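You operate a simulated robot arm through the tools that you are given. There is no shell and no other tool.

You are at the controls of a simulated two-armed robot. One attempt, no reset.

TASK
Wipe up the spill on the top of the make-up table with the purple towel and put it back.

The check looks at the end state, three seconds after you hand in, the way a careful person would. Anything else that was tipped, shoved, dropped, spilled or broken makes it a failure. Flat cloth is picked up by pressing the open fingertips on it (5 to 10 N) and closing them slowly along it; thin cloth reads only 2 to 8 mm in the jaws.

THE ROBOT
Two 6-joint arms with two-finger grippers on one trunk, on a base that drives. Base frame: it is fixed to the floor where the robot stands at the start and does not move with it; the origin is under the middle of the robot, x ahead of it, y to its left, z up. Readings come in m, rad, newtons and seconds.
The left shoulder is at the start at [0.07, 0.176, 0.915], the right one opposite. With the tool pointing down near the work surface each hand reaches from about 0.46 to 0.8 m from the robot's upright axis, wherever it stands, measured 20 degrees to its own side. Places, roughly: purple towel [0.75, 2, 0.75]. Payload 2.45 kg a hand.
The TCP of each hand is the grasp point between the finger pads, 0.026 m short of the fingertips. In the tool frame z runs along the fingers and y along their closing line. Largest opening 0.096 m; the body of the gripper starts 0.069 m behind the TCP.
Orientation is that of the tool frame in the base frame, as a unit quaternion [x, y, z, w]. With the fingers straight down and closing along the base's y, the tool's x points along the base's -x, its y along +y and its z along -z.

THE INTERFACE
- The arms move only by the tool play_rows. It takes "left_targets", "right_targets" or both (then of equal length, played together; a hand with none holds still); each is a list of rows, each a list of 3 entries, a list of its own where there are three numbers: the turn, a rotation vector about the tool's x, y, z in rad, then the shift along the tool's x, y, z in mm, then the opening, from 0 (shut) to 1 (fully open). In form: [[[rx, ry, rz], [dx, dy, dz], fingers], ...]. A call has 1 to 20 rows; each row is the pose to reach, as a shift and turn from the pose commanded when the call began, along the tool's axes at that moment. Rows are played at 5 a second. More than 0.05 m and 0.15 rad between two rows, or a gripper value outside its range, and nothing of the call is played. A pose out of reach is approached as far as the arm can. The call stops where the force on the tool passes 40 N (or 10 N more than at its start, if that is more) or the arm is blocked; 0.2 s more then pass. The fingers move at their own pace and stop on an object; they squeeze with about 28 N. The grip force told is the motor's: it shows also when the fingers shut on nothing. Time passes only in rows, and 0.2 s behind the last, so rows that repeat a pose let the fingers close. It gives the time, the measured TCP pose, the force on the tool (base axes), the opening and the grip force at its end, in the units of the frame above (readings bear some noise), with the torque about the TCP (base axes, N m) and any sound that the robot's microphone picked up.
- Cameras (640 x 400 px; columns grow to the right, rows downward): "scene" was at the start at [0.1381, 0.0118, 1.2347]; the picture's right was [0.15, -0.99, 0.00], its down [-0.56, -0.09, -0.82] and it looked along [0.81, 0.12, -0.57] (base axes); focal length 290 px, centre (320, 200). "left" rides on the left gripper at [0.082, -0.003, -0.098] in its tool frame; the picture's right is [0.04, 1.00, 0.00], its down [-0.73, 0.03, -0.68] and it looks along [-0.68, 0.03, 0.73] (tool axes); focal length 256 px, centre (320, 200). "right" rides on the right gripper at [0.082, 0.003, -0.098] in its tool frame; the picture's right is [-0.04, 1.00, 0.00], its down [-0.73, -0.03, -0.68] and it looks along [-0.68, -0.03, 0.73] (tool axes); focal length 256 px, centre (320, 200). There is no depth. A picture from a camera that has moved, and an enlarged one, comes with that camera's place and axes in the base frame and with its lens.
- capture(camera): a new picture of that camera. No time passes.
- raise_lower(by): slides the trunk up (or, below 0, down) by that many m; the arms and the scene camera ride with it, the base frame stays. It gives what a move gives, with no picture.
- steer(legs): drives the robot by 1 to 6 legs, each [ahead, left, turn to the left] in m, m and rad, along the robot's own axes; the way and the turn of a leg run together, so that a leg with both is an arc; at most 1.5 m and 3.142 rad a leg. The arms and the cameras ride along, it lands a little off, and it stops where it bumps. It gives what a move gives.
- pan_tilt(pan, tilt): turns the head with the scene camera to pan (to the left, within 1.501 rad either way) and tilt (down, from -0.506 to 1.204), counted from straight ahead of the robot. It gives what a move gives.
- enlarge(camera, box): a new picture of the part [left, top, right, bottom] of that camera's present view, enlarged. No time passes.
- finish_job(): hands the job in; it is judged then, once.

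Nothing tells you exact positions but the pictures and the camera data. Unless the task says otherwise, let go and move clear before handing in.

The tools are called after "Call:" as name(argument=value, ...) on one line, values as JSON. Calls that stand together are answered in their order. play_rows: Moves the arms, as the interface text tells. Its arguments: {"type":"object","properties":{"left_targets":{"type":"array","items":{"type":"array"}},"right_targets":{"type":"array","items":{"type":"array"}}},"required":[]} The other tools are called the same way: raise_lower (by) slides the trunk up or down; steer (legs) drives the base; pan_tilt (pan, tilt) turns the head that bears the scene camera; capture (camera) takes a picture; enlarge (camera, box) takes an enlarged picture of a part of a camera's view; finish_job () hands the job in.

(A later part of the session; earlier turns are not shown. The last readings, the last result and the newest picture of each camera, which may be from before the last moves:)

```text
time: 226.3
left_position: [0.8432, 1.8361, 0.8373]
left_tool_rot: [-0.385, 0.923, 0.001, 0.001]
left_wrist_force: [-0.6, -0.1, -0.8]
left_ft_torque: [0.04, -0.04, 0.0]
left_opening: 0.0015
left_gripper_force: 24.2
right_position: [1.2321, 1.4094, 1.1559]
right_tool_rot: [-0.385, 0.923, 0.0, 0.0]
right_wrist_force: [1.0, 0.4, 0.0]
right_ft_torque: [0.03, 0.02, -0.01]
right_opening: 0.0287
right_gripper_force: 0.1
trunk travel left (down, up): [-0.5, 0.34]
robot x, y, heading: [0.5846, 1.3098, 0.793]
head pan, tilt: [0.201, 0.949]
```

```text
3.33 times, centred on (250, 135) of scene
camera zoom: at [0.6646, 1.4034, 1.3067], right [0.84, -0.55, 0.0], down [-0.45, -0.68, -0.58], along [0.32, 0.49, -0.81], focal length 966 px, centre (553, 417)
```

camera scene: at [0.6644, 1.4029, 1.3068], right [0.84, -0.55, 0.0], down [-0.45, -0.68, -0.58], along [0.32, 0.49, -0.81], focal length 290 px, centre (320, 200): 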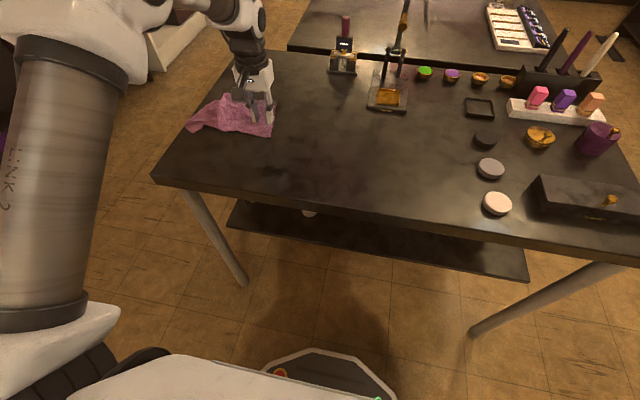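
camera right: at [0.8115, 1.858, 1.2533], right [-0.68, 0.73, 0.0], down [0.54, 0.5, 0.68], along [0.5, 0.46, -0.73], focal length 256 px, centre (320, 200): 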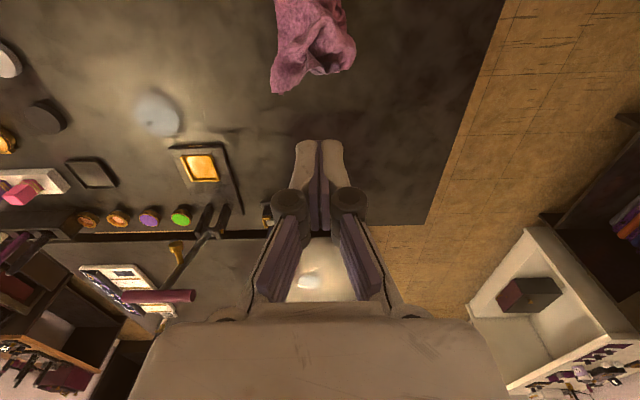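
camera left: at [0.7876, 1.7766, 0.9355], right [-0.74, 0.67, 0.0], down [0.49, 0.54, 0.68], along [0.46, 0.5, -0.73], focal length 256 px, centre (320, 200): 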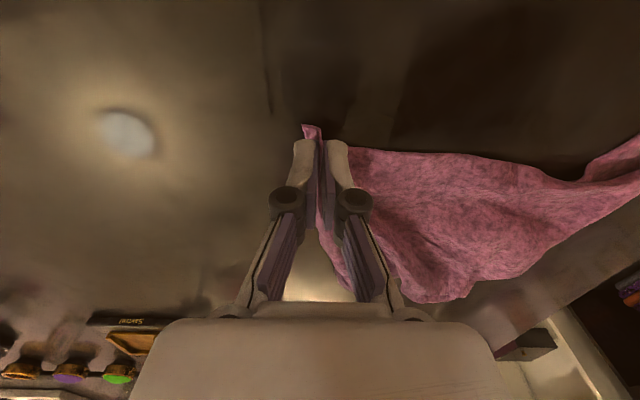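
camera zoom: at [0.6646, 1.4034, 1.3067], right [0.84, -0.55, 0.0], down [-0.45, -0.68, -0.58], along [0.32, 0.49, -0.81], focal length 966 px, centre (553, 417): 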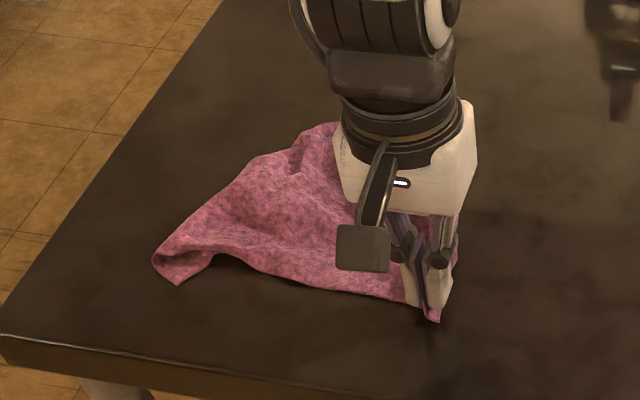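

The towel followed and stays spread; the near-right corner is now within ~2 cm of its original place. I release and look.

Call:
play_rows(left_targets=[[[0, 0, 0], [0, 0, 6], 0], [[0, 0, 0], [0, 0, 8.5], 0.05], [[0, 0, 0], [0, 0, 8.5], 0.12], [[0, 0, 0], [0, 0, 8], 0.2], [[0, 0, 0], [0, 0, 3], 0.25], [[0, 0, 0], [0, 0, -20], 0.25], [[0, 0, 0], [0, 0, -60], 0.25], [[0, 0, 0], [0, 10, -100], 0.25], [[0, 0, 0], [0, 35, -130], 0.25], [[0, 0, 0], [0, 70, -155], 0.25], [[0, 0, 0], [0, 105, -170], 0.25], [[0, 0, 0], [0, 145, -180], 0.25], [[0, 0, 0], [0, 180, -185], 0.25]])

Call:
capture(camera="left")

Call:
enlarge(camera="scene", box=[170, 75, 330, 195])

Call:
enlarge(camera="left", box=[100, 0, 420, 200])

```text
time: 229.1
left_position: [0.7136, 1.9644, 1.0207]
left_tool_rot: [-0.385, 0.923, 0.0, 0.002]
left_wrist_force: [-0.5, -0.1, 0.4]
left_ft_torque: [-0.02, -0.03, -0.01]
left_opening: 0.0241
left_gripper_force: 0.2
right_position: [1.2321, 1.4104, 1.1569]
right_tool_rot: [-0.384, 0.923, 0.0, 0.0]
right_wrist_force: [0.1, -0.3, 0.9]
right_ft_torque: [0.0, 0.01, 0.01]
right_opening: 0.0286
right_gripper_force: 0.0
trunk travel left (down, up): [-0.5, 0.34]
robot x, y, heading: [0.5843, 1.3104, 0.782]
head pan, tilt: [0.201, 0.949]
```

```text
taken
camera left: at [0.6586, 1.9037, 1.1202], right [-0.74, 0.67, 0.0], down [0.49, 0.54, 0.68], along [0.46, 0.5, -0.73], focal length 256 px, centre (320, 200)
```

left: 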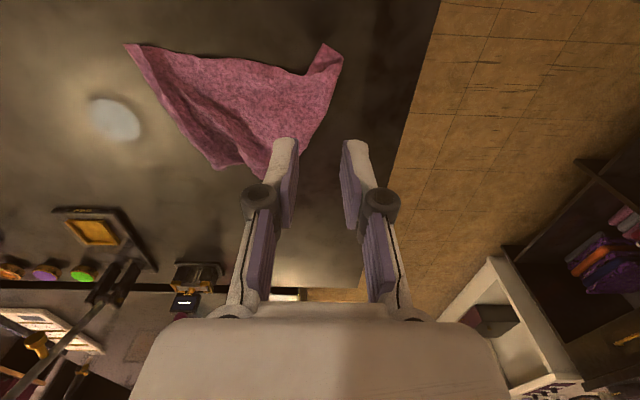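

```text
3.33 times, centred on (250, 135) of scene
camera zoom: at [0.6635, 1.4045, 1.3067], right [0.84, -0.55, 0.0], down [-0.44, -0.68, -0.58], along [0.32, 0.49, -0.81], focal length 966 px, centre (553, 417)
```

zoom: 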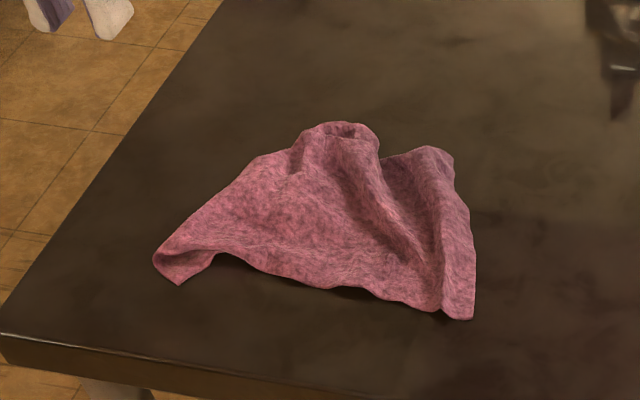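

```text
2.00 times, centred on (260, 100) of left
camera zoom: at [0.6586, 1.9037, 1.1202], right [-0.74, 0.67, 0.0], down [0.49, 0.54, 0.68], along [0.46, 0.5, -0.73], focal length 512 px, centre (440, 400)
```

zoom: 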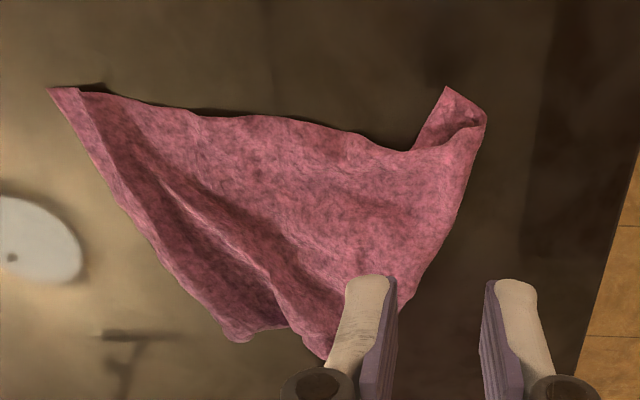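

Near-right corner is in place. Remaining: far edge is slack between far-right (≈[0.931, 1.972]) and far-left (≈[0.897, 2.028]). I pull the far-right corner out first.

Call:
play_rows(left_targets=[[[0, 0, 0], [-25, -27, 0], 0.24], [[0, 0, 0], [-50, -54, 10], 0.24], [[0, 0, 0], [-75, -81, 30], 0.24], [[0, 0, 0], [-100, -108, 55], 0.24], [[0, 0, 0], [-125, -135, 80], 0.24], [[0, 0, 0], [-141, -154, 115], 0.24], [[0, 0, 0], [-141, -154, 150], 0.24], [[0, 0, 0], [-141, -154, 154], 0.24]])

Call:
capture(camera="left")

```text
time: 230.9
left_position: [0.9256, 1.9541, 0.867]
left_tool_rot: [-0.385, 0.923, 0.001, 0.002]
left_wrist_force: [0.8, 0.0, 0.7]
left_ft_torque: [0.06, 0.0, 0.01]
left_opening: 0.023
left_gripper_force: 0.0
right_position: [1.2326, 1.4087, 1.1559]
right_tool_rot: [-0.385, 0.923, 0.0, 0.0]
right_wrist_force: [1.0, -0.1, 0.0]
right_ft_torque: [0.0, -0.01, 0.02]
right_opening: 0.0289
right_gripper_force: 0.1
trunk travel left (down, up): [-0.5, 0.34]
robot x, y, heading: [0.5888, 1.3101, 0.788]
head pan, tilt: [0.201, 0.949]
```

```text
taken
camera left: at [0.8689, 1.8954, 0.9664], right [-0.74, 0.67, 0.0], down [0.49, 0.54, 0.68], along [0.46, 0.5, -0.73], focal length 256 px, centre (320, 200)
```

left: 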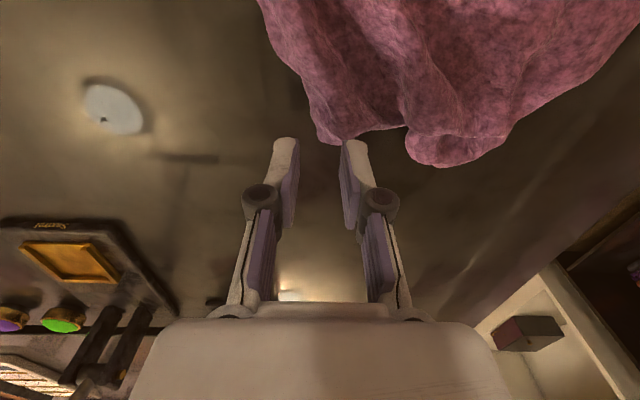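

I shift 19 mm left and 8 mm nearer onto the far-right lobe, lower, grip and pull it to the far right.

Call:
play_rows(left_targets=[[[0, 0, 0], [8, 19, 10], 0.24], [[0, 0, 0], [8, 19, 25], 0.24], [[0, 0, 0], [8, 19, 33], 0.24], [[0, 0, 0], [8, 19, 37], 0.24], [[0, 0, 0], [8, 19, 39.5], 0.24], [[0, 0, 0], [8, 19, 39.5], 0.24]])

```text
time: 232.3
left_position: [0.9057, 1.962, 0.828]
left_tool_rot: [-0.386, 0.923, 0.001, 0.002]
left_wrist_force: [-0.7, 0.6, 7.6]
left_ft_torque: [-0.01, -0.08, 0.01]
left_opening: 0.0241
left_gripper_force: 0.1
right_position: [1.2319, 1.408, 1.1569]
right_tool_rot: [-0.385, 0.923, 0.0, 0.0]
right_wrist_force: [0.6, 0.4, -0.2]
right_ft_torque: [0.04, 0.02, 0.0]
right_opening: 0.0287
right_gripper_force: 0.1
trunk travel left (down, up): [-0.5, 0.34]
robot x, y, heading: [0.5929, 1.3068, 0.792]
head pan, tilt: [0.201, 0.949]
```

Call:
play_rows(left_targets=[[[0, 0, 0], [0, 0, 0.5], 0.2], [[0, 0, 0], [0, 0, 0.2], 0.16], [[0, 0, 0], [0, 0, -0.2], 0.12], [[0, 0, 0], [0, 0, -0.6], 0.08], [[0, 0, 0], [0, 0, -0.9], 0.04], [[0, 0, 0], [0, 0, -1.1], 0], [[0, 0, 0], [0, 0, -1.1], 0], [[0, 0, 0], [0, 0, -1.1], 0], [[0, 0, 0], [0, 0, -15], 0], [[0, 0, 0], [-10, -11, -25], 0], [[0, 0, 0], [-24, -26, -25], 0], [[0, 0, 0], [-40, -43, -22], 0], [[0, 0, 0], [-54, -58, -17], 0], [[0, 0, 0], [-60, -66, -12], 0], [[0, 0, 0], [-60, -66, -8], 0]])

Call:
capture(camera="left")

Call:
enlarge(camera="scene", box=[170, 75, 330, 195])

```text
time: 235.5
left_position: [0.9938, 1.9586, 0.8361]
left_tool_rot: [-0.385, 0.923, 0.001, 0.002]
left_wrist_force: [-1.0, 0.3, 2.7]
left_ft_torque: [0.05, 0.03, 0.01]
left_opening: 0.0011
left_gripper_force: 25.4
right_position: [1.2323, 1.4088, 1.1566]
right_tool_rot: [-0.385, 0.923, 0.001, -0.001]
right_wrist_force: [-0.7, 0.6, -0.9]
right_ft_torque: [0.01, 0.0, 0.0]
right_opening: 0.0289
right_gripper_force: 0.1
trunk travel left (down, up): [-0.5, 0.34]
robot x, y, heading: [0.5934, 1.3097, 0.788]
head pan, tilt: [0.201, 0.949]
```

```text
taken
camera left: at [0.938, 1.8993, 0.9358], right [-0.74, 0.67, 0.0], down [0.49, 0.54, 0.68], along [0.46, 0.5, -0.73], focal length 256 px, centre (320, 200)
```

left: 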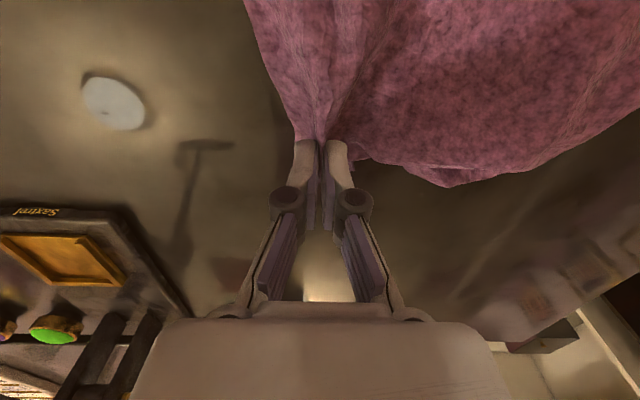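

```text
3.33 times, centred on (250, 135) of scene
camera zoom: at [0.6644, 1.4035, 1.3068], right [0.84, -0.55, 0.0], down [-0.45, -0.68, -0.58], along [0.32, 0.49, -0.81], focal length 966 px, centre (553, 417)
```

zoom: 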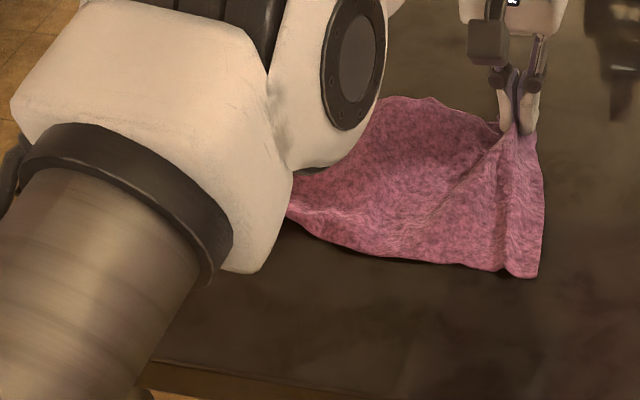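

Good. I set it down, release, and move aside to view the result.

Call:
play_rows(left_targets=[[[0, 0, 0], [0, 0, 5], 0], [[0, 0, 0], [0, 0, 7], 0.05], [[0, 0, 0], [0, 0, 7], 0.12], [[0, 0, 0], [0, 0, 6], 0.2], [[0, 0, 0], [0, 0, 2], 0.25], [[0, 0, 0], [0, 0, -20], 0.25], [[0, 0, 0], [0, 0, -60], 0.25], [[0, 0, 0], [15, 10, -100], 0.25], [[0, 0, 0], [35, 35, -130], 0.25], [[0, 0, 0], [60, 65, -155], 0.25], [[0, 0, 0], [85, 100, -170], 0.25], [[0, 0, 0], [110, 135, -180], 0.25], [[0, 0, 0], [125, 175, -185], 0.25]])

Call:
capture(camera="left")

Call:
enlarge(camera="scene", box=[170, 75, 330, 195])

Call:
enlarge(camera="left", box=[60, 0, 380, 200])

```text
time: 238.3
left_position: [0.7811, 1.9937, 1.0204]
left_tool_rot: [-0.385, 0.923, -0.001, 0.002]
left_wrist_force: [-0.7, -0.4, -0.6]
left_ft_torque: [-0.05, -0.01, 0.0]
left_opening: 0.0237
left_gripper_force: 0.1
right_position: [1.2315, 1.4106, 1.1566]
right_tool_rot: [-0.385, 0.923, 0.0, 0.001]
right_wrist_force: [-0.5, 0.5, 0.3]
right_ft_torque: [-0.02, -0.03, -0.01]
right_opening: 0.0287
right_gripper_force: 0.0
trunk travel left (down, up): [-0.5, 0.34]
robot x, y, heading: [0.5918, 1.3114, 0.783]
head pan, tilt: [0.201, 0.949]
```

```text
taken
camera left: at [0.7243, 1.933, 1.1195], right [-0.74, 0.68, 0.0], down [0.49, 0.54, 0.68], along [0.46, 0.5, -0.73], focal length 256 px, centre (320, 200)
```

left: 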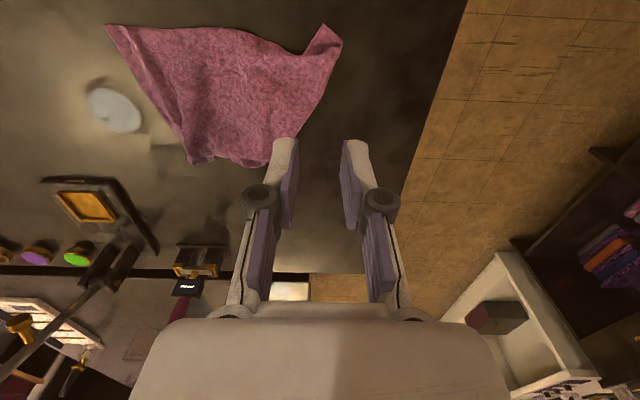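

```text
3.33 times, centred on (250, 135) of scene
camera zoom: at [0.6629, 1.4045, 1.3068], right [0.84, -0.55, 0.0], down [-0.44, -0.68, -0.58], along [0.32, 0.49, -0.81], focal length 966 px, centre (553, 417)
```

zoom: 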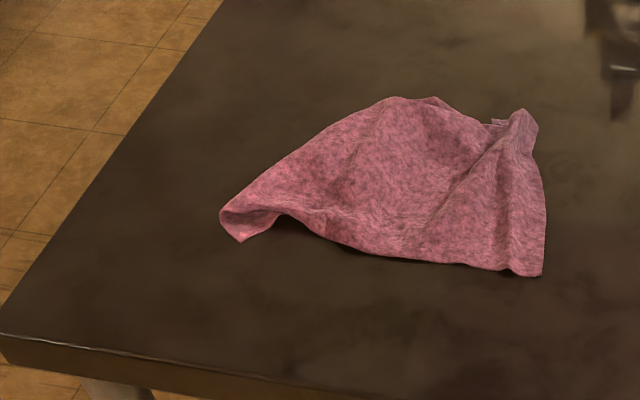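

```text
2.00 times, centred on (220, 100) of left
camera zoom: at [0.7243, 1.933, 1.1195], right [-0.74, 0.68, 0.0], down [0.49, 0.54, 0.68], along [0.46, 0.5, -0.73], focal length 512 px, centre (520, 400)
```

zoom: 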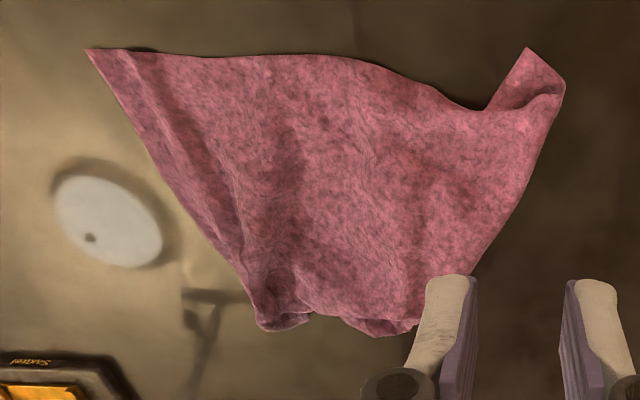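

Far-right is at its place now. Next the far-left corner (≈[0.946, 2.038]) must go to the far left; I drive a bit forward/left for reach and hover over it.

Call:
steer(legs=[[0.08, 0.06, 0]])

Call:
play_rows(left_targets=[[[0, 0, 0], [-7, -30, 5], 0.24], [[0, 0, 0], [-14, -60, 20], 0.24], [[0, 0, 0], [-21, -90, 45], 0.24], [[0, 0, 0], [-28, -118, 75], 0.24], [[0, 0, 0], [-36, -145, 105], 0.24], [[0, 0, 0], [-36, -145, 140], 0.24], [[0, 0, 0], [-36, -145, 154], 0.24]])

Call:
capture(camera="left")

```text
time: 239.5
left_position: [0.7967, 2.0924, 1.0205]
left_tool_rot: [-0.385, 0.923, 0.001, 0.002]
left_wrist_force: [-0.1, 0.1, -0.8]
left_ft_torque: [-0.03, -0.02, -0.02]
left_opening: 0.024
left_gripper_force: 0.1
right_position: [1.2473, 1.5093, 1.1563]
right_tool_rot: [-0.385, 0.923, -0.001, 0.0]
right_wrist_force: [-0.6, 1.3, 0.0]
right_ft_torque: [-0.02, -0.02, -0.01]
right_opening: 0.0288
right_gripper_force: 0.1
trunk travel left (down, up): [-0.5, 0.34]
robot x, y, heading: [0.6007, 1.4098, 0.793]
head pan, tilt: [0.201, 0.949]
```

```text
time: 241.1
left_position: [0.9251, 2.0154, 0.8673]
left_tool_rot: [-0.385, 0.923, 0.001, 0.002]
left_wrist_force: [0.6, -0.2, -0.2]
left_ft_torque: [0.04, 0.02, 0.01]
left_opening: 0.0227
left_gripper_force: 0.0
right_position: [1.2465, 1.5074, 1.1553]
right_tool_rot: [-0.385, 0.923, 0.0, -0.001]
right_wrist_force: [0.6, 1.3, -0.1]
right_ft_torque: [0.02, 0.01, -0.01]
right_opening: 0.0288
right_gripper_force: 0.0
trunk travel left (down, up): [-0.5, 0.34]
robot x, y, heading: [0.6026, 1.4099, 0.787]
head pan, tilt: [0.201, 0.949]
```

```text
taken
camera left: at [0.8689, 1.9552, 0.9667], right [-0.74, 0.67, 0.0], down [0.49, 0.54, 0.68], along [0.46, 0.5, -0.73], focal length 256 px, centre (320, 200)
```

left: 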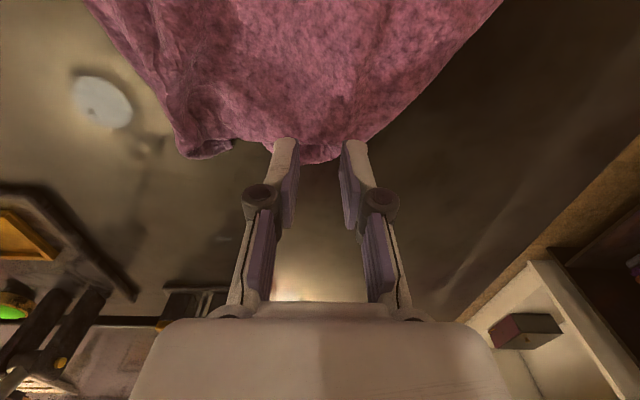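

Good position on the far-left part. I lower, grip, lift about 4 cm and move it left toward its place.

Call:
play_rows(left_targets=[[[0, 0, 0], [0, 0, 15], 0.24], [[0, 0, 0], [0, 0, 28], 0.24], [[0, 0, 0], [0, 0, 34], 0.24], [[0, 0, 0], [0, 0, 37.5], 0.24], [[0, 0, 0], [0, 0, 39.3], 0.24], [[0, 0, 0], [0, 0, 39.3], 0.24]])

```text
time: 242.5
left_position: [0.9249, 2.0131, 0.8285]
left_tool_rot: [-0.385, 0.923, 0.001, 0.003]
left_wrist_force: [0.1, 0.7, 9.6]
left_ft_torque: [-0.11, -0.08, 0.0]
left_opening: 0.0236
left_gripper_force: 0.1
right_position: [1.2463, 1.508, 1.1567]
right_tool_rot: [-0.385, 0.923, 0.0, 0.001]
right_wrist_force: [0.4, 0.1, -0.6]
right_ft_torque: [0.0, -0.02, 0.02]
right_opening: 0.0288
right_gripper_force: 0.1
trunk travel left (down, up): [-0.5, 0.34]
robot x, y, heading: [0.6029, 1.4119, 0.784]
head pan, tilt: [0.201, 0.949]
```

Call:
play_rows(left_targets=[[[0, 0, 0], [0, 0, 0.3], 0.2], [[0, 0, 0], [0, 0, 0], 0.16], [[0, 0, 0], [0, 0, -0.3], 0.12], [[0, 0, 0], [0, 0, -0.7], 0.08], [[0, 0, 0], [0, 0, -1], 0.04], [[0, 0, 0], [0, 0, -1.2], 0], [[0, 0, 0], [0, 0, -1.2], 0], [[0, 0, 0], [0, 0, -1.2], 0], [[0, 0, 0], [0, 0, -15], 0], [[0, 0, 0], [0, 5, -35], 0], [[0, 0, 0], [-2, 25, -45], 0], [[0, 0, 0], [-5, 50, -45], 0], [[0, 0, 0], [-8, 75, -43], 0], [[0, 0, 0], [-11, 100, -38], 0], [[0, 0, 0], [-14, 120, -30], 0], [[0, 0, 0], [-14, 120, -30], 0]])

Call:
capture(camera="left")

Call:
enlarge(camera="scene", box=[170, 85, 330, 205])

```text
time: 245.9
left_position: [0.8493, 2.1104, 0.8577]
left_tool_rot: [-0.385, 0.923, 0.001, 0.001]
left_wrist_force: [-0.8, 0.0, -0.1]
left_ft_torque: [0.02, 0.01, 0.0]
left_opening: 0.0041
left_gripper_force: 28.2
right_position: [1.2458, 1.5082, 1.1572]
right_tool_rot: [-0.385, 0.923, 0.0, 0.001]
right_wrist_force: [0.8, -0.3, 0.2]
right_ft_torque: [0.02, -0.01, 0.04]
right_opening: 0.0291
right_gripper_force: 0.1
trunk travel left (down, up): [-0.5, 0.34]
robot x, y, heading: [0.6019, 1.4083, 0.796]
head pan, tilt: [0.201, 0.949]
```

```text
taken
camera left: at [0.7931, 2.0503, 0.9575], right [-0.74, 0.67, 0.0], down [0.49, 0.54, 0.68], along [0.46, 0.5, -0.73], focal length 256 px, centre (320, 200)
```

left: 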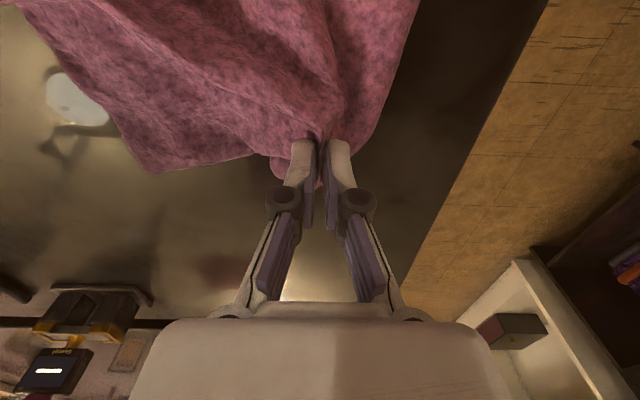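

```text
3.33 times, centred on (250, 145) of scene
camera zoom: at [0.6786, 1.503, 1.3068], right [0.84, -0.55, 0.0], down [-0.45, -0.68, -0.58], along [0.32, 0.49, -0.81], focal length 966 px, centre (553, 383)
```

zoom: 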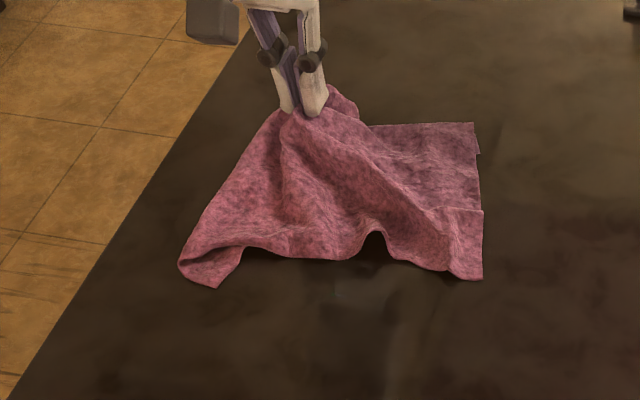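

The slack now sits in waves in the middle. I set the far-left corner down at its place, then will stretch from the right side.

Call:
play_rows(left_targets=[[[0, 0, 0], [-2, 18, 4], 0], [[0, 0, 0], [-4, 34, 12], 0], [[0, 0, 0], [-4, 38, 22], 0], [[0, 0, 0], [-4, 38, 28], 0], [[0, 0, 0], [-4, 38, 29], 0.05], [[0, 0, 0], [-4, 38, 29], 0.12], [[0, 0, 0], [-4, 38, 28], 0.2], [[0, 0, 0], [-4, 38, 22], 0.25], [[0, 0, 0], [-4, 38, 0], 0.25], [[0, 0, 0], [-4, 38, -40], 0.25], [[0, 0, 0], [6, 30, -80], 0.25], [[0, 0, 0], [30, 15, -115], 0.25], [[0, 0, 0], [60, 0, -140], 0.25], [[0, 0, 0], [95, -10, -150], 0.25]])

Call:
capture(camera="left")

Call:
enlarge(camera="scene", box=[170, 85, 330, 205])

Call:
enlarge(camera="left", box=[100, 0, 420, 200])

```text
time: 248.9
left_position: [0.7874, 2.0347, 1.0103]
left_tool_rot: [-0.386, 0.922, 0.001, 0.003]
left_wrist_force: [-0.6, 0.1, -0.5]
left_ft_torque: [0.04, -0.02, -0.01]
left_opening: 0.0241
left_gripper_force: 0.1
right_position: [1.2448, 1.5076, 1.1569]
right_tool_rot: [-0.385, 0.923, 0.001, 0.0]
right_wrist_force: [-0.7, 0.1, -0.8]
right_ft_torque: [0.05, 0.01, 0.03]
right_opening: 0.029
right_gripper_force: 0.1
trunk travel left (down, up): [-0.5, 0.34]
robot x, y, heading: [0.6018, 1.4084, 0.786]
head pan, tilt: [0.201, 0.949]
```

```text
taken
camera left: at [0.7322, 1.9747, 1.1087], right [-0.74, 0.67, 0.0], down [0.49, 0.54, 0.68], along [0.46, 0.5, -0.73], focal length 256 px, centre (320, 200)
```

left: 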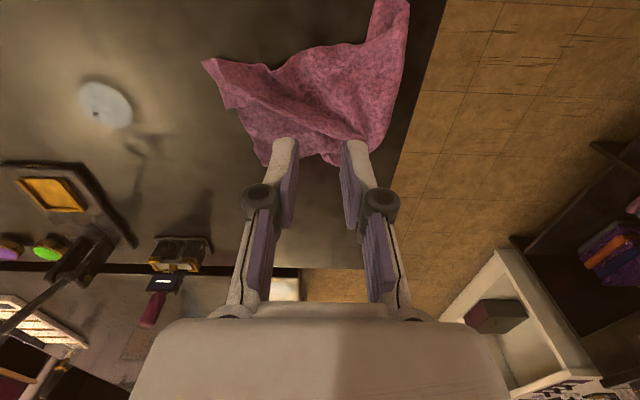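

```text
3.33 times, centred on (250, 145) of scene
camera zoom: at [0.6772, 1.5019, 1.3069], right [0.84, -0.55, 0.0], down [-0.44, -0.68, -0.58], along [0.32, 0.49, -0.81], focal length 966 px, centre (553, 383)
```

zoom: 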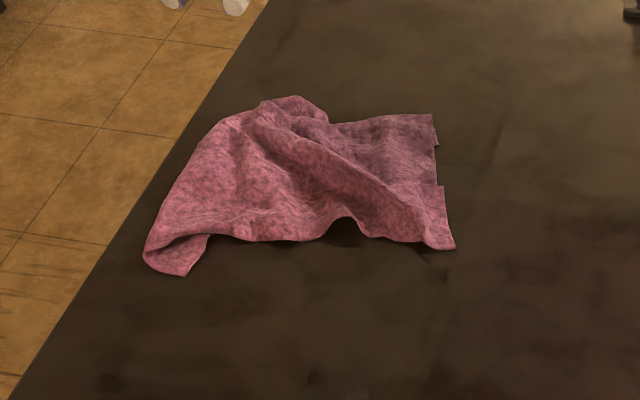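

```text
2.00 times, centred on (260, 100) of left
camera zoom: at [0.7322, 1.9747, 1.1087], right [-0.74, 0.67, 0.0], down [0.49, 0.54, 0.68], along [0.46, 0.5, -0.73], focal length 512 px, centre (440, 400)
```

zoom: 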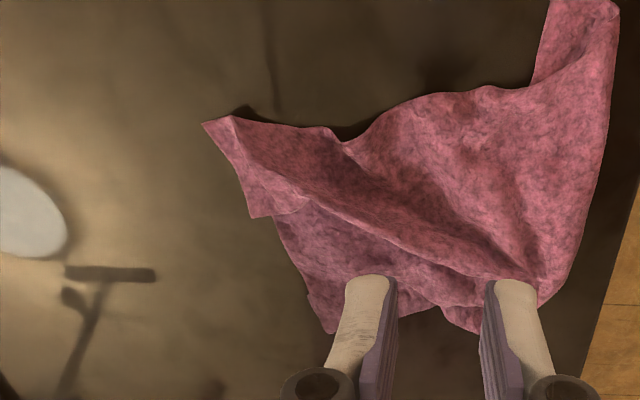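

Left side is in place. Now I back up/right again and pull the near-right corner (≈[0.882, 1.947]) to the near right to take out the waves.

Call:
steer(legs=[[-0.08, -0.06, 0]])

Call:
play_rows(left_targets=[[[0, 0, 0], [-25, -15, 10], 0.24], [[0, 0, 0], [-50, -30, 35], 0.24], [[0, 0, 0], [-75, -43, 70], 0.24], [[0, 0, 0], [-95, -53, 105], 0.24], [[0, 0, 0], [-95, -53, 142], 0.24], [[0, 0, 0], [-95, -53, 144], 0.24]])

Call:
capture(camera="left")

```text
time: 250.0
left_position: [0.7755, 1.9363, 1.0086]
left_tool_rot: [-0.386, 0.923, 0.0, 0.001]
left_wrist_force: [-0.6, 0.0, 0.2]
left_ft_torque: [-0.01, -0.03, -0.01]
left_opening: 0.0241
left_gripper_force: 0.0
right_position: [1.232, 1.4104, 1.1552]
right_tool_rot: [-0.385, 0.923, -0.001, 0.001]
right_wrist_force: [0.8, 0.6, -0.3]
right_ft_torque: [0.04, -0.02, 0.01]
right_opening: 0.0288
right_gripper_force: 0.1
trunk travel left (down, up): [-0.5, 0.34]
robot x, y, heading: [0.5853, 1.3102, 0.792]
head pan, tilt: [0.201, 0.949]
```

```text
time: 251.4
left_position: [0.8803, 1.9684, 0.8646]
left_tool_rot: [-0.385, 0.923, 0.0, 0.002]
left_wrist_force: [0.8, -0.4, -0.1]
left_ft_torque: [-0.03, 0.01, -0.02]
left_opening: 0.0229
left_gripper_force: 0.1
right_position: [1.2319, 1.4111, 1.1559]
right_tool_rot: [-0.385, 0.923, 0.0, 0.0]
right_wrist_force: [0.0, 0.3, -0.4]
right_ft_torque: [0.03, 0.0, -0.01]
right_opening: 0.0289
right_gripper_force: 0.1
trunk travel left (down, up): [-0.5, 0.34]
robot x, y, heading: [0.589, 1.3081, 0.789]
head pan, tilt: [0.201, 0.949]
```

```text
taken
camera left: at [0.8242, 1.9085, 0.9636], right [-0.74, 0.67, 0.0], down [0.49, 0.54, 0.68], along [0.46, 0.5, -0.73], focal length 256 px, centre (320, 200)
```

left: 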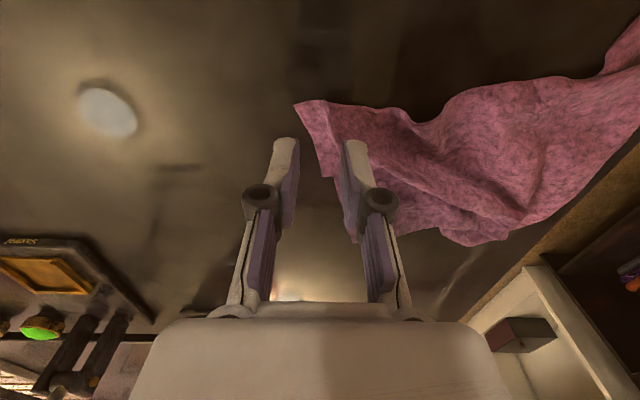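

Call:
play_rows(left_targets=[[[0, 0, 0], [3, 14, 10], 0.24], [[0, 0, 0], [3, 14, 24], 0.24], [[0, 0, 0], [3, 14, 31], 0.24], [[0, 0, 0], [3, 14, 34.5], 0.24], [[0, 0, 0], [3, 14, 37], 0.24], [[0, 0, 0], [3, 14, 37], 0.24]])

```text
time: 252.8
left_position: [0.868, 1.9762, 0.8286]
left_tool_rot: [-0.384, 0.923, 0.0, 0.001]
left_wrist_force: [0.7, 0.2, 1.6]
left_ft_torque: [0.0, -0.01, 0.0]
left_opening: 0.0233
left_gripper_force: 0.7
right_position: [1.2315, 1.4109, 1.1578]
right_tool_rot: [-0.386, 0.923, 0.0, 0.0]
right_wrist_force: [0.2, 0.9, 0.0]
right_ft_torque: [0.01, -0.03, 0.0]
right_opening: 0.0287
right_gripper_force: 0.1
trunk travel left (down, up): [-0.5, 0.34]
robot x, y, heading: [0.5873, 1.3105, 0.789]
head pan, tilt: [0.201, 0.949]
```

Call:
play_rows(left_targets=[[[0, 0, 0], [0, 0, 1], 0.24], [[0, 0, 0], [0, 0, 1.7], 0.22], [[0, 0, 0], [0, 0, 1.5], 0.18], [[0, 0, 0], [0, 0, 1.2], 0.14], [[0, 0, 0], [0, 0, 0.8], 0.1], [[0, 0, 0], [0, 0, 0.4], 0.06], [[0, 0, 0], [0, 0, 0.1], 0.02], [[0, 0, 0], [0, 0, 0], 0], [[0, 0, 0], [0, 0, 0], 0], [[0, 0, 0], [0, 0, 0], 0], [[0, 0, 0], [0, 0, -12], 0], [[0, 0, 0], [14, -12, -16], 0], [[0, 0, 0], [32, -27, -16], 0], [[0, 0, 0], [50, -43, -15], 0], [[0, 0, 0], [68, -58, -14], 0], [[0, 0, 0], [84, -72, -13], 0], [[0, 0, 0], [98, -84, -12], 0], [[0, 0, 0], [98, -84, -12], 0]])

Call:
capture(camera="left")

Call:
enlarge(camera="scene", box=[160, 75, 320, 195])

```text
time: 256.6
left_position: [0.8591, 1.8472, 0.8392]
left_tool_rot: [-0.384, 0.923, 0.001, 0.001]
left_wrist_force: [0.8, -0.7, -0.4]
left_ft_torque: [0.0, -0.02, -0.04]
left_opening: 0.0044
left_gripper_force: 33.9
right_position: [1.2322, 1.411, 1.1569]
right_tool_rot: [-0.385, 0.923, -0.001, 0.0]
right_wrist_force: [-0.4, -0.6, 0.1]
right_ft_torque: [-0.01, 0.02, 0.01]
right_opening: 0.029
right_gripper_force: 0.1
trunk travel left (down, up): [-0.5, 0.34]
robot x, y, heading: [0.5919, 1.3062, 0.787]
head pan, tilt: [0.201, 0.949]
```

```text
taken
camera left: at [0.8032, 1.787, 0.938], right [-0.74, 0.67, 0.0], down [0.49, 0.54, 0.68], along [0.46, 0.5, -0.73], focal length 256 px, centre (320, 200)
```

left: 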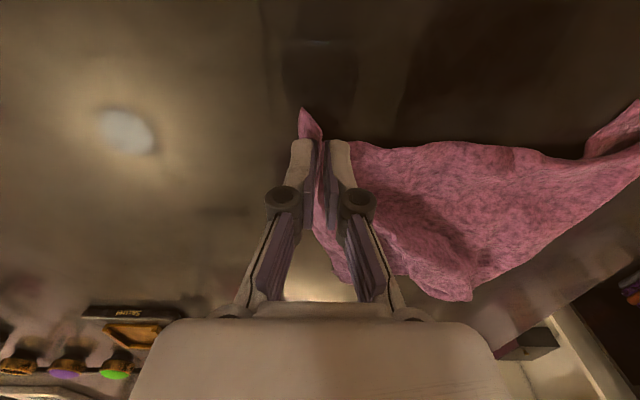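

```text
3.33 times, centred on (240, 135) of scene
camera zoom: at [0.6645, 1.4052, 1.3067], right [0.84, -0.55, 0.0], down [-0.44, -0.68, -0.58], along [0.32, 0.49, -0.81], focal length 966 px, centre (587, 417)
```

zoom: 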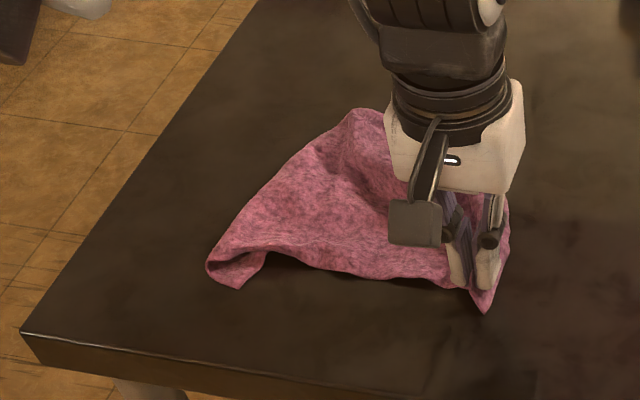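

I release here and look again.

Call:
play_rows(left_targets=[[[0, 0, 0], [0, 0, 6], 0], [[0, 0, 0], [0, 0, 9], 0.05], [[0, 0, 0], [0, 0, 9], 0.12], [[0, 0, 0], [0, 0, 8], 0.2], [[0, 0, 0], [0, 0, 3], 0.25], [[0, 0, 0], [0, 0, -20], 0.25], [[0, 0, 0], [0, 0, -60], 0.25], [[0, 0, 0], [0, 10, -100], 0.25], [[0, 0, 0], [0, 35, -130], 0.25], [[0, 0, 0], [0, 70, -155], 0.25], [[0, 0, 0], [0, 105, -170], 0.25], [[0, 0, 0], [0, 145, -180], 0.25]])

Call:
capture(camera="left")

Call:
enlarge(camera="scene", box=[160, 75, 320, 195])

Call:
enlarge(camera="left", box=[80, 0, 400, 200])

```text
time: 259.2
left_position: [0.7532, 1.9499, 1.0197]
left_tool_rot: [-0.385, 0.923, 0.0, 0.001]
left_wrist_force: [-0.6, 0.3, -0.3]
left_ft_torque: [0.0, -0.01, -0.03]
left_opening: 0.024
left_gripper_force: 0.1
right_position: [1.2311, 1.4124, 1.1575]
right_tool_rot: [-0.384, 0.923, -0.001, 0.001]
right_wrist_force: [0.1, -0.2, 1.0]
right_ft_torque: [-0.07, 0.0, 0.0]
right_opening: 0.0287
right_gripper_force: 0.0
trunk travel left (down, up): [-0.5, 0.34]
robot x, y, heading: [0.5897, 1.3115, 0.788]
head pan, tilt: [0.201, 0.949]
```

```text
taken
camera left: at [0.6976, 1.891, 1.1187], right [-0.74, 0.67, 0.0], down [0.49, 0.54, 0.68], along [0.46, 0.5, -0.73], focal length 256 px, centre (320, 200)
```

left: 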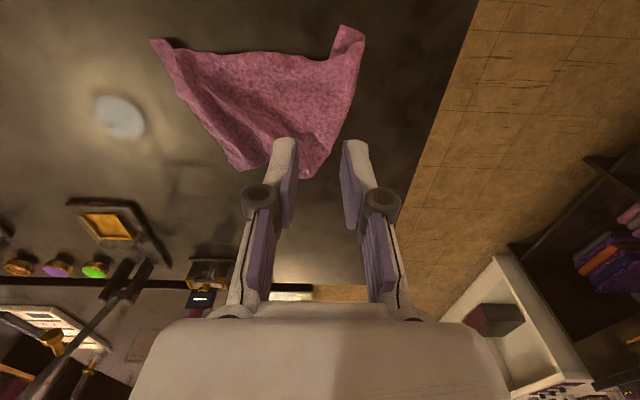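

```text
3.33 times, centred on (240, 135) of scene
camera zoom: at [0.6629, 1.4061, 1.3067], right [0.84, -0.55, 0.0], down [-0.44, -0.68, -0.58], along [0.32, 0.49, -0.81], focal length 966 px, centre (587, 417)
```

zoom: 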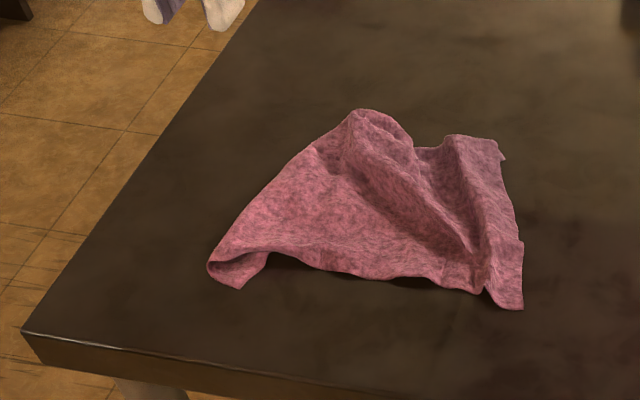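

```text
2.00 times, centred on (240, 100) of left
camera zoom: at [0.6976, 1.891, 1.1187], right [-0.74, 0.67, 0.0], down [0.49, 0.54, 0.68], along [0.46, 0.5, -0.73], focal length 512 px, centre (480, 400)
```

zoom: 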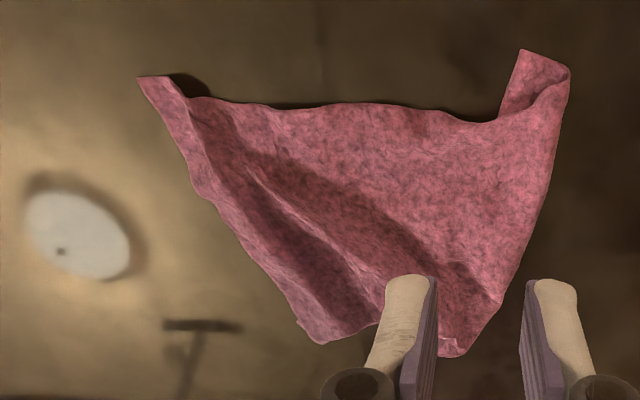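

Near-right is in place. Now pull the far-right corner (≈[0.950, 1.978]) about 8 cm to the right.

Call:
play_rows(left_targets=[[[0, 0, 0], [-25, -23, 5], 0.24], [[0, 0, 0], [-50, -46, 20], 0.24], [[0, 0, 0], [-75, -69, 45], 0.24], [[0, 0, 0], [-100, -92, 75], 0.24], [[0, 0, 0], [-120, -111, 105], 0.24], [[0, 0, 0], [-120, -111, 140], 0.24], [[0, 0, 0], [-120, -111, 153], 0.24]])

Call:
capture(camera="left")

```text
time: 260.8
left_position: [0.9196, 1.9555, 0.8675]
left_tool_rot: [-0.385, 0.923, 0.0, 0.002]
left_wrist_force: [0.4, -0.8, -0.2]
left_ft_torque: [0.02, 0.02, -0.04]
left_opening: 0.0231
left_gripper_force: 0.0
right_position: [1.2319, 1.4126, 1.1564]
right_tool_rot: [-0.386, 0.923, 0.0, -0.001]
right_wrist_force: [-0.6, -0.3, -0.4]
right_ft_torque: [0.04, 0.0, 0.01]
right_opening: 0.0286
right_gripper_force: 0.0
trunk travel left (down, up): [-0.5, 0.34]
robot x, y, heading: [0.5875, 1.3133, 0.792]
head pan, tilt: [0.201, 0.949]
```

```text
taken
camera left: at [0.8637, 1.8962, 0.9661], right [-0.74, 0.67, 0.0], down [0.49, 0.54, 0.68], along [0.46, 0.5, -0.73], focal length 256 px, centre (320, 200)
```

left: 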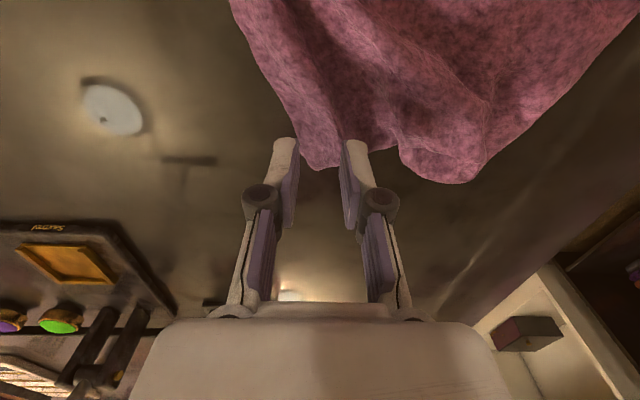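

Call:
play_rows(left_targets=[[[0, 0, 0], [0, 9, 12], 0.24], [[0, 0, 0], [0, 9, 26], 0.24], [[0, 0, 0], [0, 9, 34], 0.24], [[0, 0, 0], [0, 9, 38], 0.24], [[0, 0, 0], [0, 9, 40], 0.24], [[0, 0, 0], [0, 9, 40.5], 0.24]])

```text
time: 262.2
left_position: [0.9126, 1.9615, 0.8274]
left_tool_rot: [-0.385, 0.923, 0.001, 0.004]
left_wrist_force: [-1.1, 2.3, 10.8]
left_ft_torque: [0.13, 0.04, -0.02]
left_opening: 0.0232
left_gripper_force: 0.2
right_position: [1.2322, 1.4102, 1.157]
right_tool_rot: [-0.386, 0.922, 0.001, 0.001]
right_wrist_force: [-0.1, -0.7, 0.7]
right_ft_torque: [-0.01, -0.04, -0.02]
right_opening: 0.0288
right_gripper_force: 0.2
trunk travel left (down, up): [-0.5, 0.34]
robot x, y, heading: [0.5865, 1.3112, 0.789]
head pan, tilt: [0.201, 0.949]
```

Call:
play_rows(left_targets=[[[0, 0, 0], [0, 0, 0.3], 0.2], [[0, 0, 0], [0, 0, 0], 0.16], [[0, 0, 0], [0, 0, -0.3], 0.12], [[0, 0, 0], [0, 0, -0.7], 0.08], [[0, 0, 0], [0, 0, -1], 0.04], [[0, 0, 0], [0, 0, -1.2], 0], [[0, 0, 0], [0, 0, -1.2], 0], [[0, 0, 0], [0, 0, -1.2], 0], [[0, 0, 0], [0, 0, -12], 0], [[0, 0, 0], [-5, -12, -18], 0], [[0, 0, 0], [-14, -32, -18], 0], [[0, 0, 0], [-24, -52, -17], 0], [[0, 0, 0], [-34, -72, -15], 0], [[0, 0, 0], [-40, -88, -11], 0], [[0, 0, 0], [-40, -88, -6], 0], [[0, 0, 0], [-40, -88, -2], 0.06], [[0, 0, 0], [-40, -88, -2], 0.14], [[0, 0, 0], [-40, -88, -4], 0.24], [[0, 0, 0], [-40, -88, -20], 0.25], [[0, 0, 0], [-40, -88, -60], 0.25]])

Call:
play_rows(left_targets=[[[0, 0, 0], [20, 25, -30], 0.25], [[0, 0, 0], [45, 55, -60], 0.25], [[0, 0, 0], [70, 85, -85], 0.25], [[0, 0, 0], [95, 120, -100], 0.25], [[0, 0, 0], [115, 155, -110], 0.25]])

Call:
capture(camera="left")

Call:
enlarge(camera="scene", box=[160, 75, 320, 195])

Call:
enlarge(camera="left", box=[80, 0, 400, 200])

```text
time: 266.4
left_position: [1.0037, 1.9289, 0.8875]
left_tool_rot: [-0.385, 0.923, 0.0, 0.001]
left_wrist_force: [-0.2, -0.6, 0.0]
left_ft_torque: [-0.03, -0.03, 0.0]
left_opening: 0.0241
left_gripper_force: 0.1
right_position: [1.232, 1.4095, 1.1573]
right_tool_rot: [-0.385, 0.923, 0.0, 0.0]
right_wrist_force: [0.1, -0.3, 0.4]
right_ft_torque: [-0.01, -0.03, 0.01]
right_opening: 0.0289
right_gripper_force: 0.1
trunk travel left (down, up): [-0.5, 0.34]
robot x, y, heading: [0.5885, 1.3116, 0.797]
head pan, tilt: [0.201, 0.949]
```

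```text
time: 267.6
left_position: [0.8103, 1.9563, 0.9964]
left_tool_rot: [-0.385, 0.923, 0.0, 0.002]
left_wrist_force: [0.2, -0.2, -0.1]
left_ft_torque: [-0.01, -0.03, 0.0]
left_opening: 0.0239
left_gripper_force: 0.1
right_position: [1.2312, 1.4124, 1.1571]
right_tool_rot: [-0.385, 0.923, 0.0, 0.0]
right_wrist_force: [-0.6, 0.5, -0.3]
right_ft_torque: [0.02, -0.02, -0.04]
right_opening: 0.029
right_gripper_force: 0.1
trunk travel left (down, up): [-0.5, 0.34]
robot x, y, heading: [0.5889, 1.307, 0.788]
head pan, tilt: [0.201, 0.949]
```

```text
taken
camera left: at [0.7544, 1.8967, 1.0953], right [-0.74, 0.67, 0.0], down [0.49, 0.54, 0.68], along [0.46, 0.5, -0.73], focal length 256 px, centre (320, 200)
```

left: 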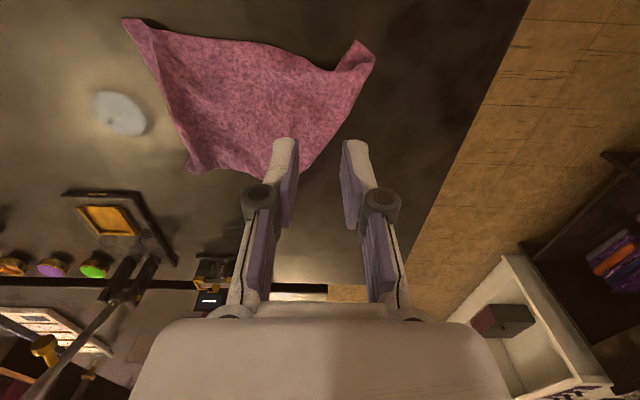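

```text
3.33 times, centred on (240, 135) of scene
camera zoom: at [0.663, 1.4052, 1.3068], right [0.84, -0.55, 0.0], down [-0.44, -0.68, -0.58], along [0.32, 0.49, -0.81], focal length 966 px, centre (587, 417)
```

zoom: 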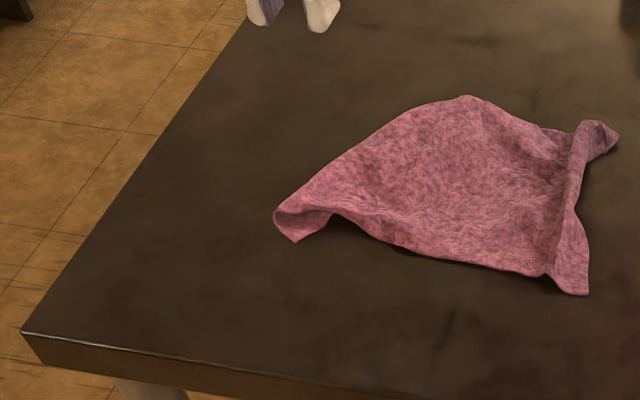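

```text
2.00 times, centred on (240, 100) of left
camera zoom: at [0.7544, 1.8967, 1.0953], right [-0.74, 0.67, 0.0], down [0.49, 0.54, 0.68], along [0.46, 0.5, -0.73], focal length 512 px, centre (480, 400)
```

zoom: 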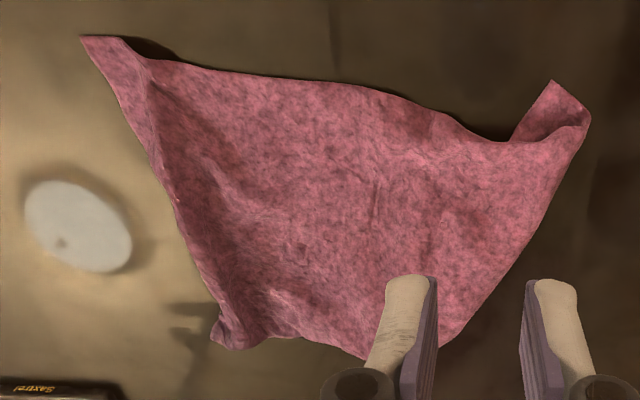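

Right edge is now in place and the cloth nearly flat. The near-left corner has a small folded flap and should go about 9 cm left; I hover over it.

Call:
play_rows(left_targets=[[[0, 0, 0], [5, 14, 20], 0.24], [[0, 0, 0], [10, 28, 55], 0.24], [[0, 0, 0], [15, 42, 95], 0.24], [[0, 0, 0], [15, 42, 128], 0.24], [[0, 0, 0], [15, 42, 128], 0.24]])

Call:
capture(camera="left")

```text
time: 268.8
left_position: [0.7714, 1.9758, 0.8676]
left_tool_rot: [-0.385, 0.923, 0.001, 0.001]
left_wrist_force: [0.0, 0.2, 1.1]
left_ft_torque: [0.02, -0.02, 0.0]
left_opening: 0.0232
left_gripper_force: 0.1
right_position: [1.2326, 1.41, 1.1565]
right_tool_rot: [-0.386, 0.923, 0.0, 0.0]
right_wrist_force: [-0.8, 0.5, 0.3]
right_ft_torque: [0.01, 0.04, -0.01]
right_opening: 0.0288
right_gripper_force: 0.0
trunk travel left (down, up): [-0.5, 0.34]
robot x, y, heading: [0.5901, 1.3115, 0.79]
head pan, tilt: [0.201, 0.949]
```

```text
taken
camera left: at [0.7154, 1.9156, 0.9665], right [-0.74, 0.67, 0.0], down [0.49, 0.54, 0.68], along [0.46, 0.5, -0.73], focal length 256 px, centre (320, 200)
```

left: 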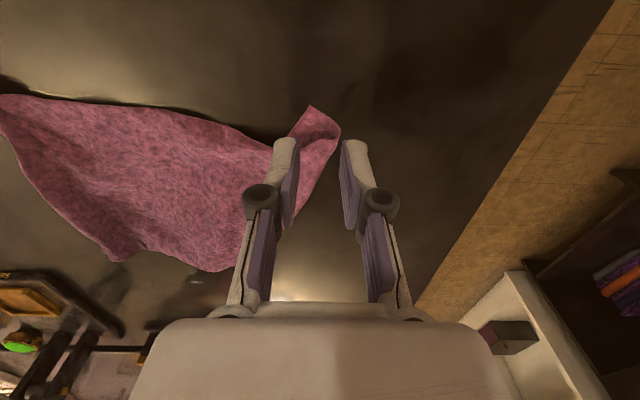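

Call:
play_rows(left_targets=[[[0, 0, 0], [2, -4, 12], 0.17], [[0, 0, 0], [2, -4, 26], 0.17], [[0, 0, 0], [2, -4, 33], 0.17], [[0, 0, 0], [2, -4, 37], 0.17], [[0, 0, 0], [2, -4, 38.7], 0.17], [[0, 0, 0], [2, -4, 39.3], 0.17]])

```text
time: 270.2
left_position: [0.7728, 1.9703, 0.829]
left_tool_rot: [-0.385, 0.923, 0.0, 0.002]
left_wrist_force: [-0.4, 0.8, 0.1]
left_ft_torque: [0.02, 0.01, -0.01]
left_opening: 0.0164
left_gripper_force: 0.1
right_position: [1.2325, 1.4117, 1.1562]
right_tool_rot: [-0.385, 0.923, 0.0, 0.0]
right_wrist_force: [-0.1, 0.2, 0.4]
right_ft_torque: [0.01, -0.02, 0.02]
right_opening: 0.0286
right_gripper_force: 0.0
trunk travel left (down, up): [-0.5, 0.34]
robot x, y, heading: [0.5938, 1.3146, 0.788]
head pan, tilt: [0.201, 0.949]
```

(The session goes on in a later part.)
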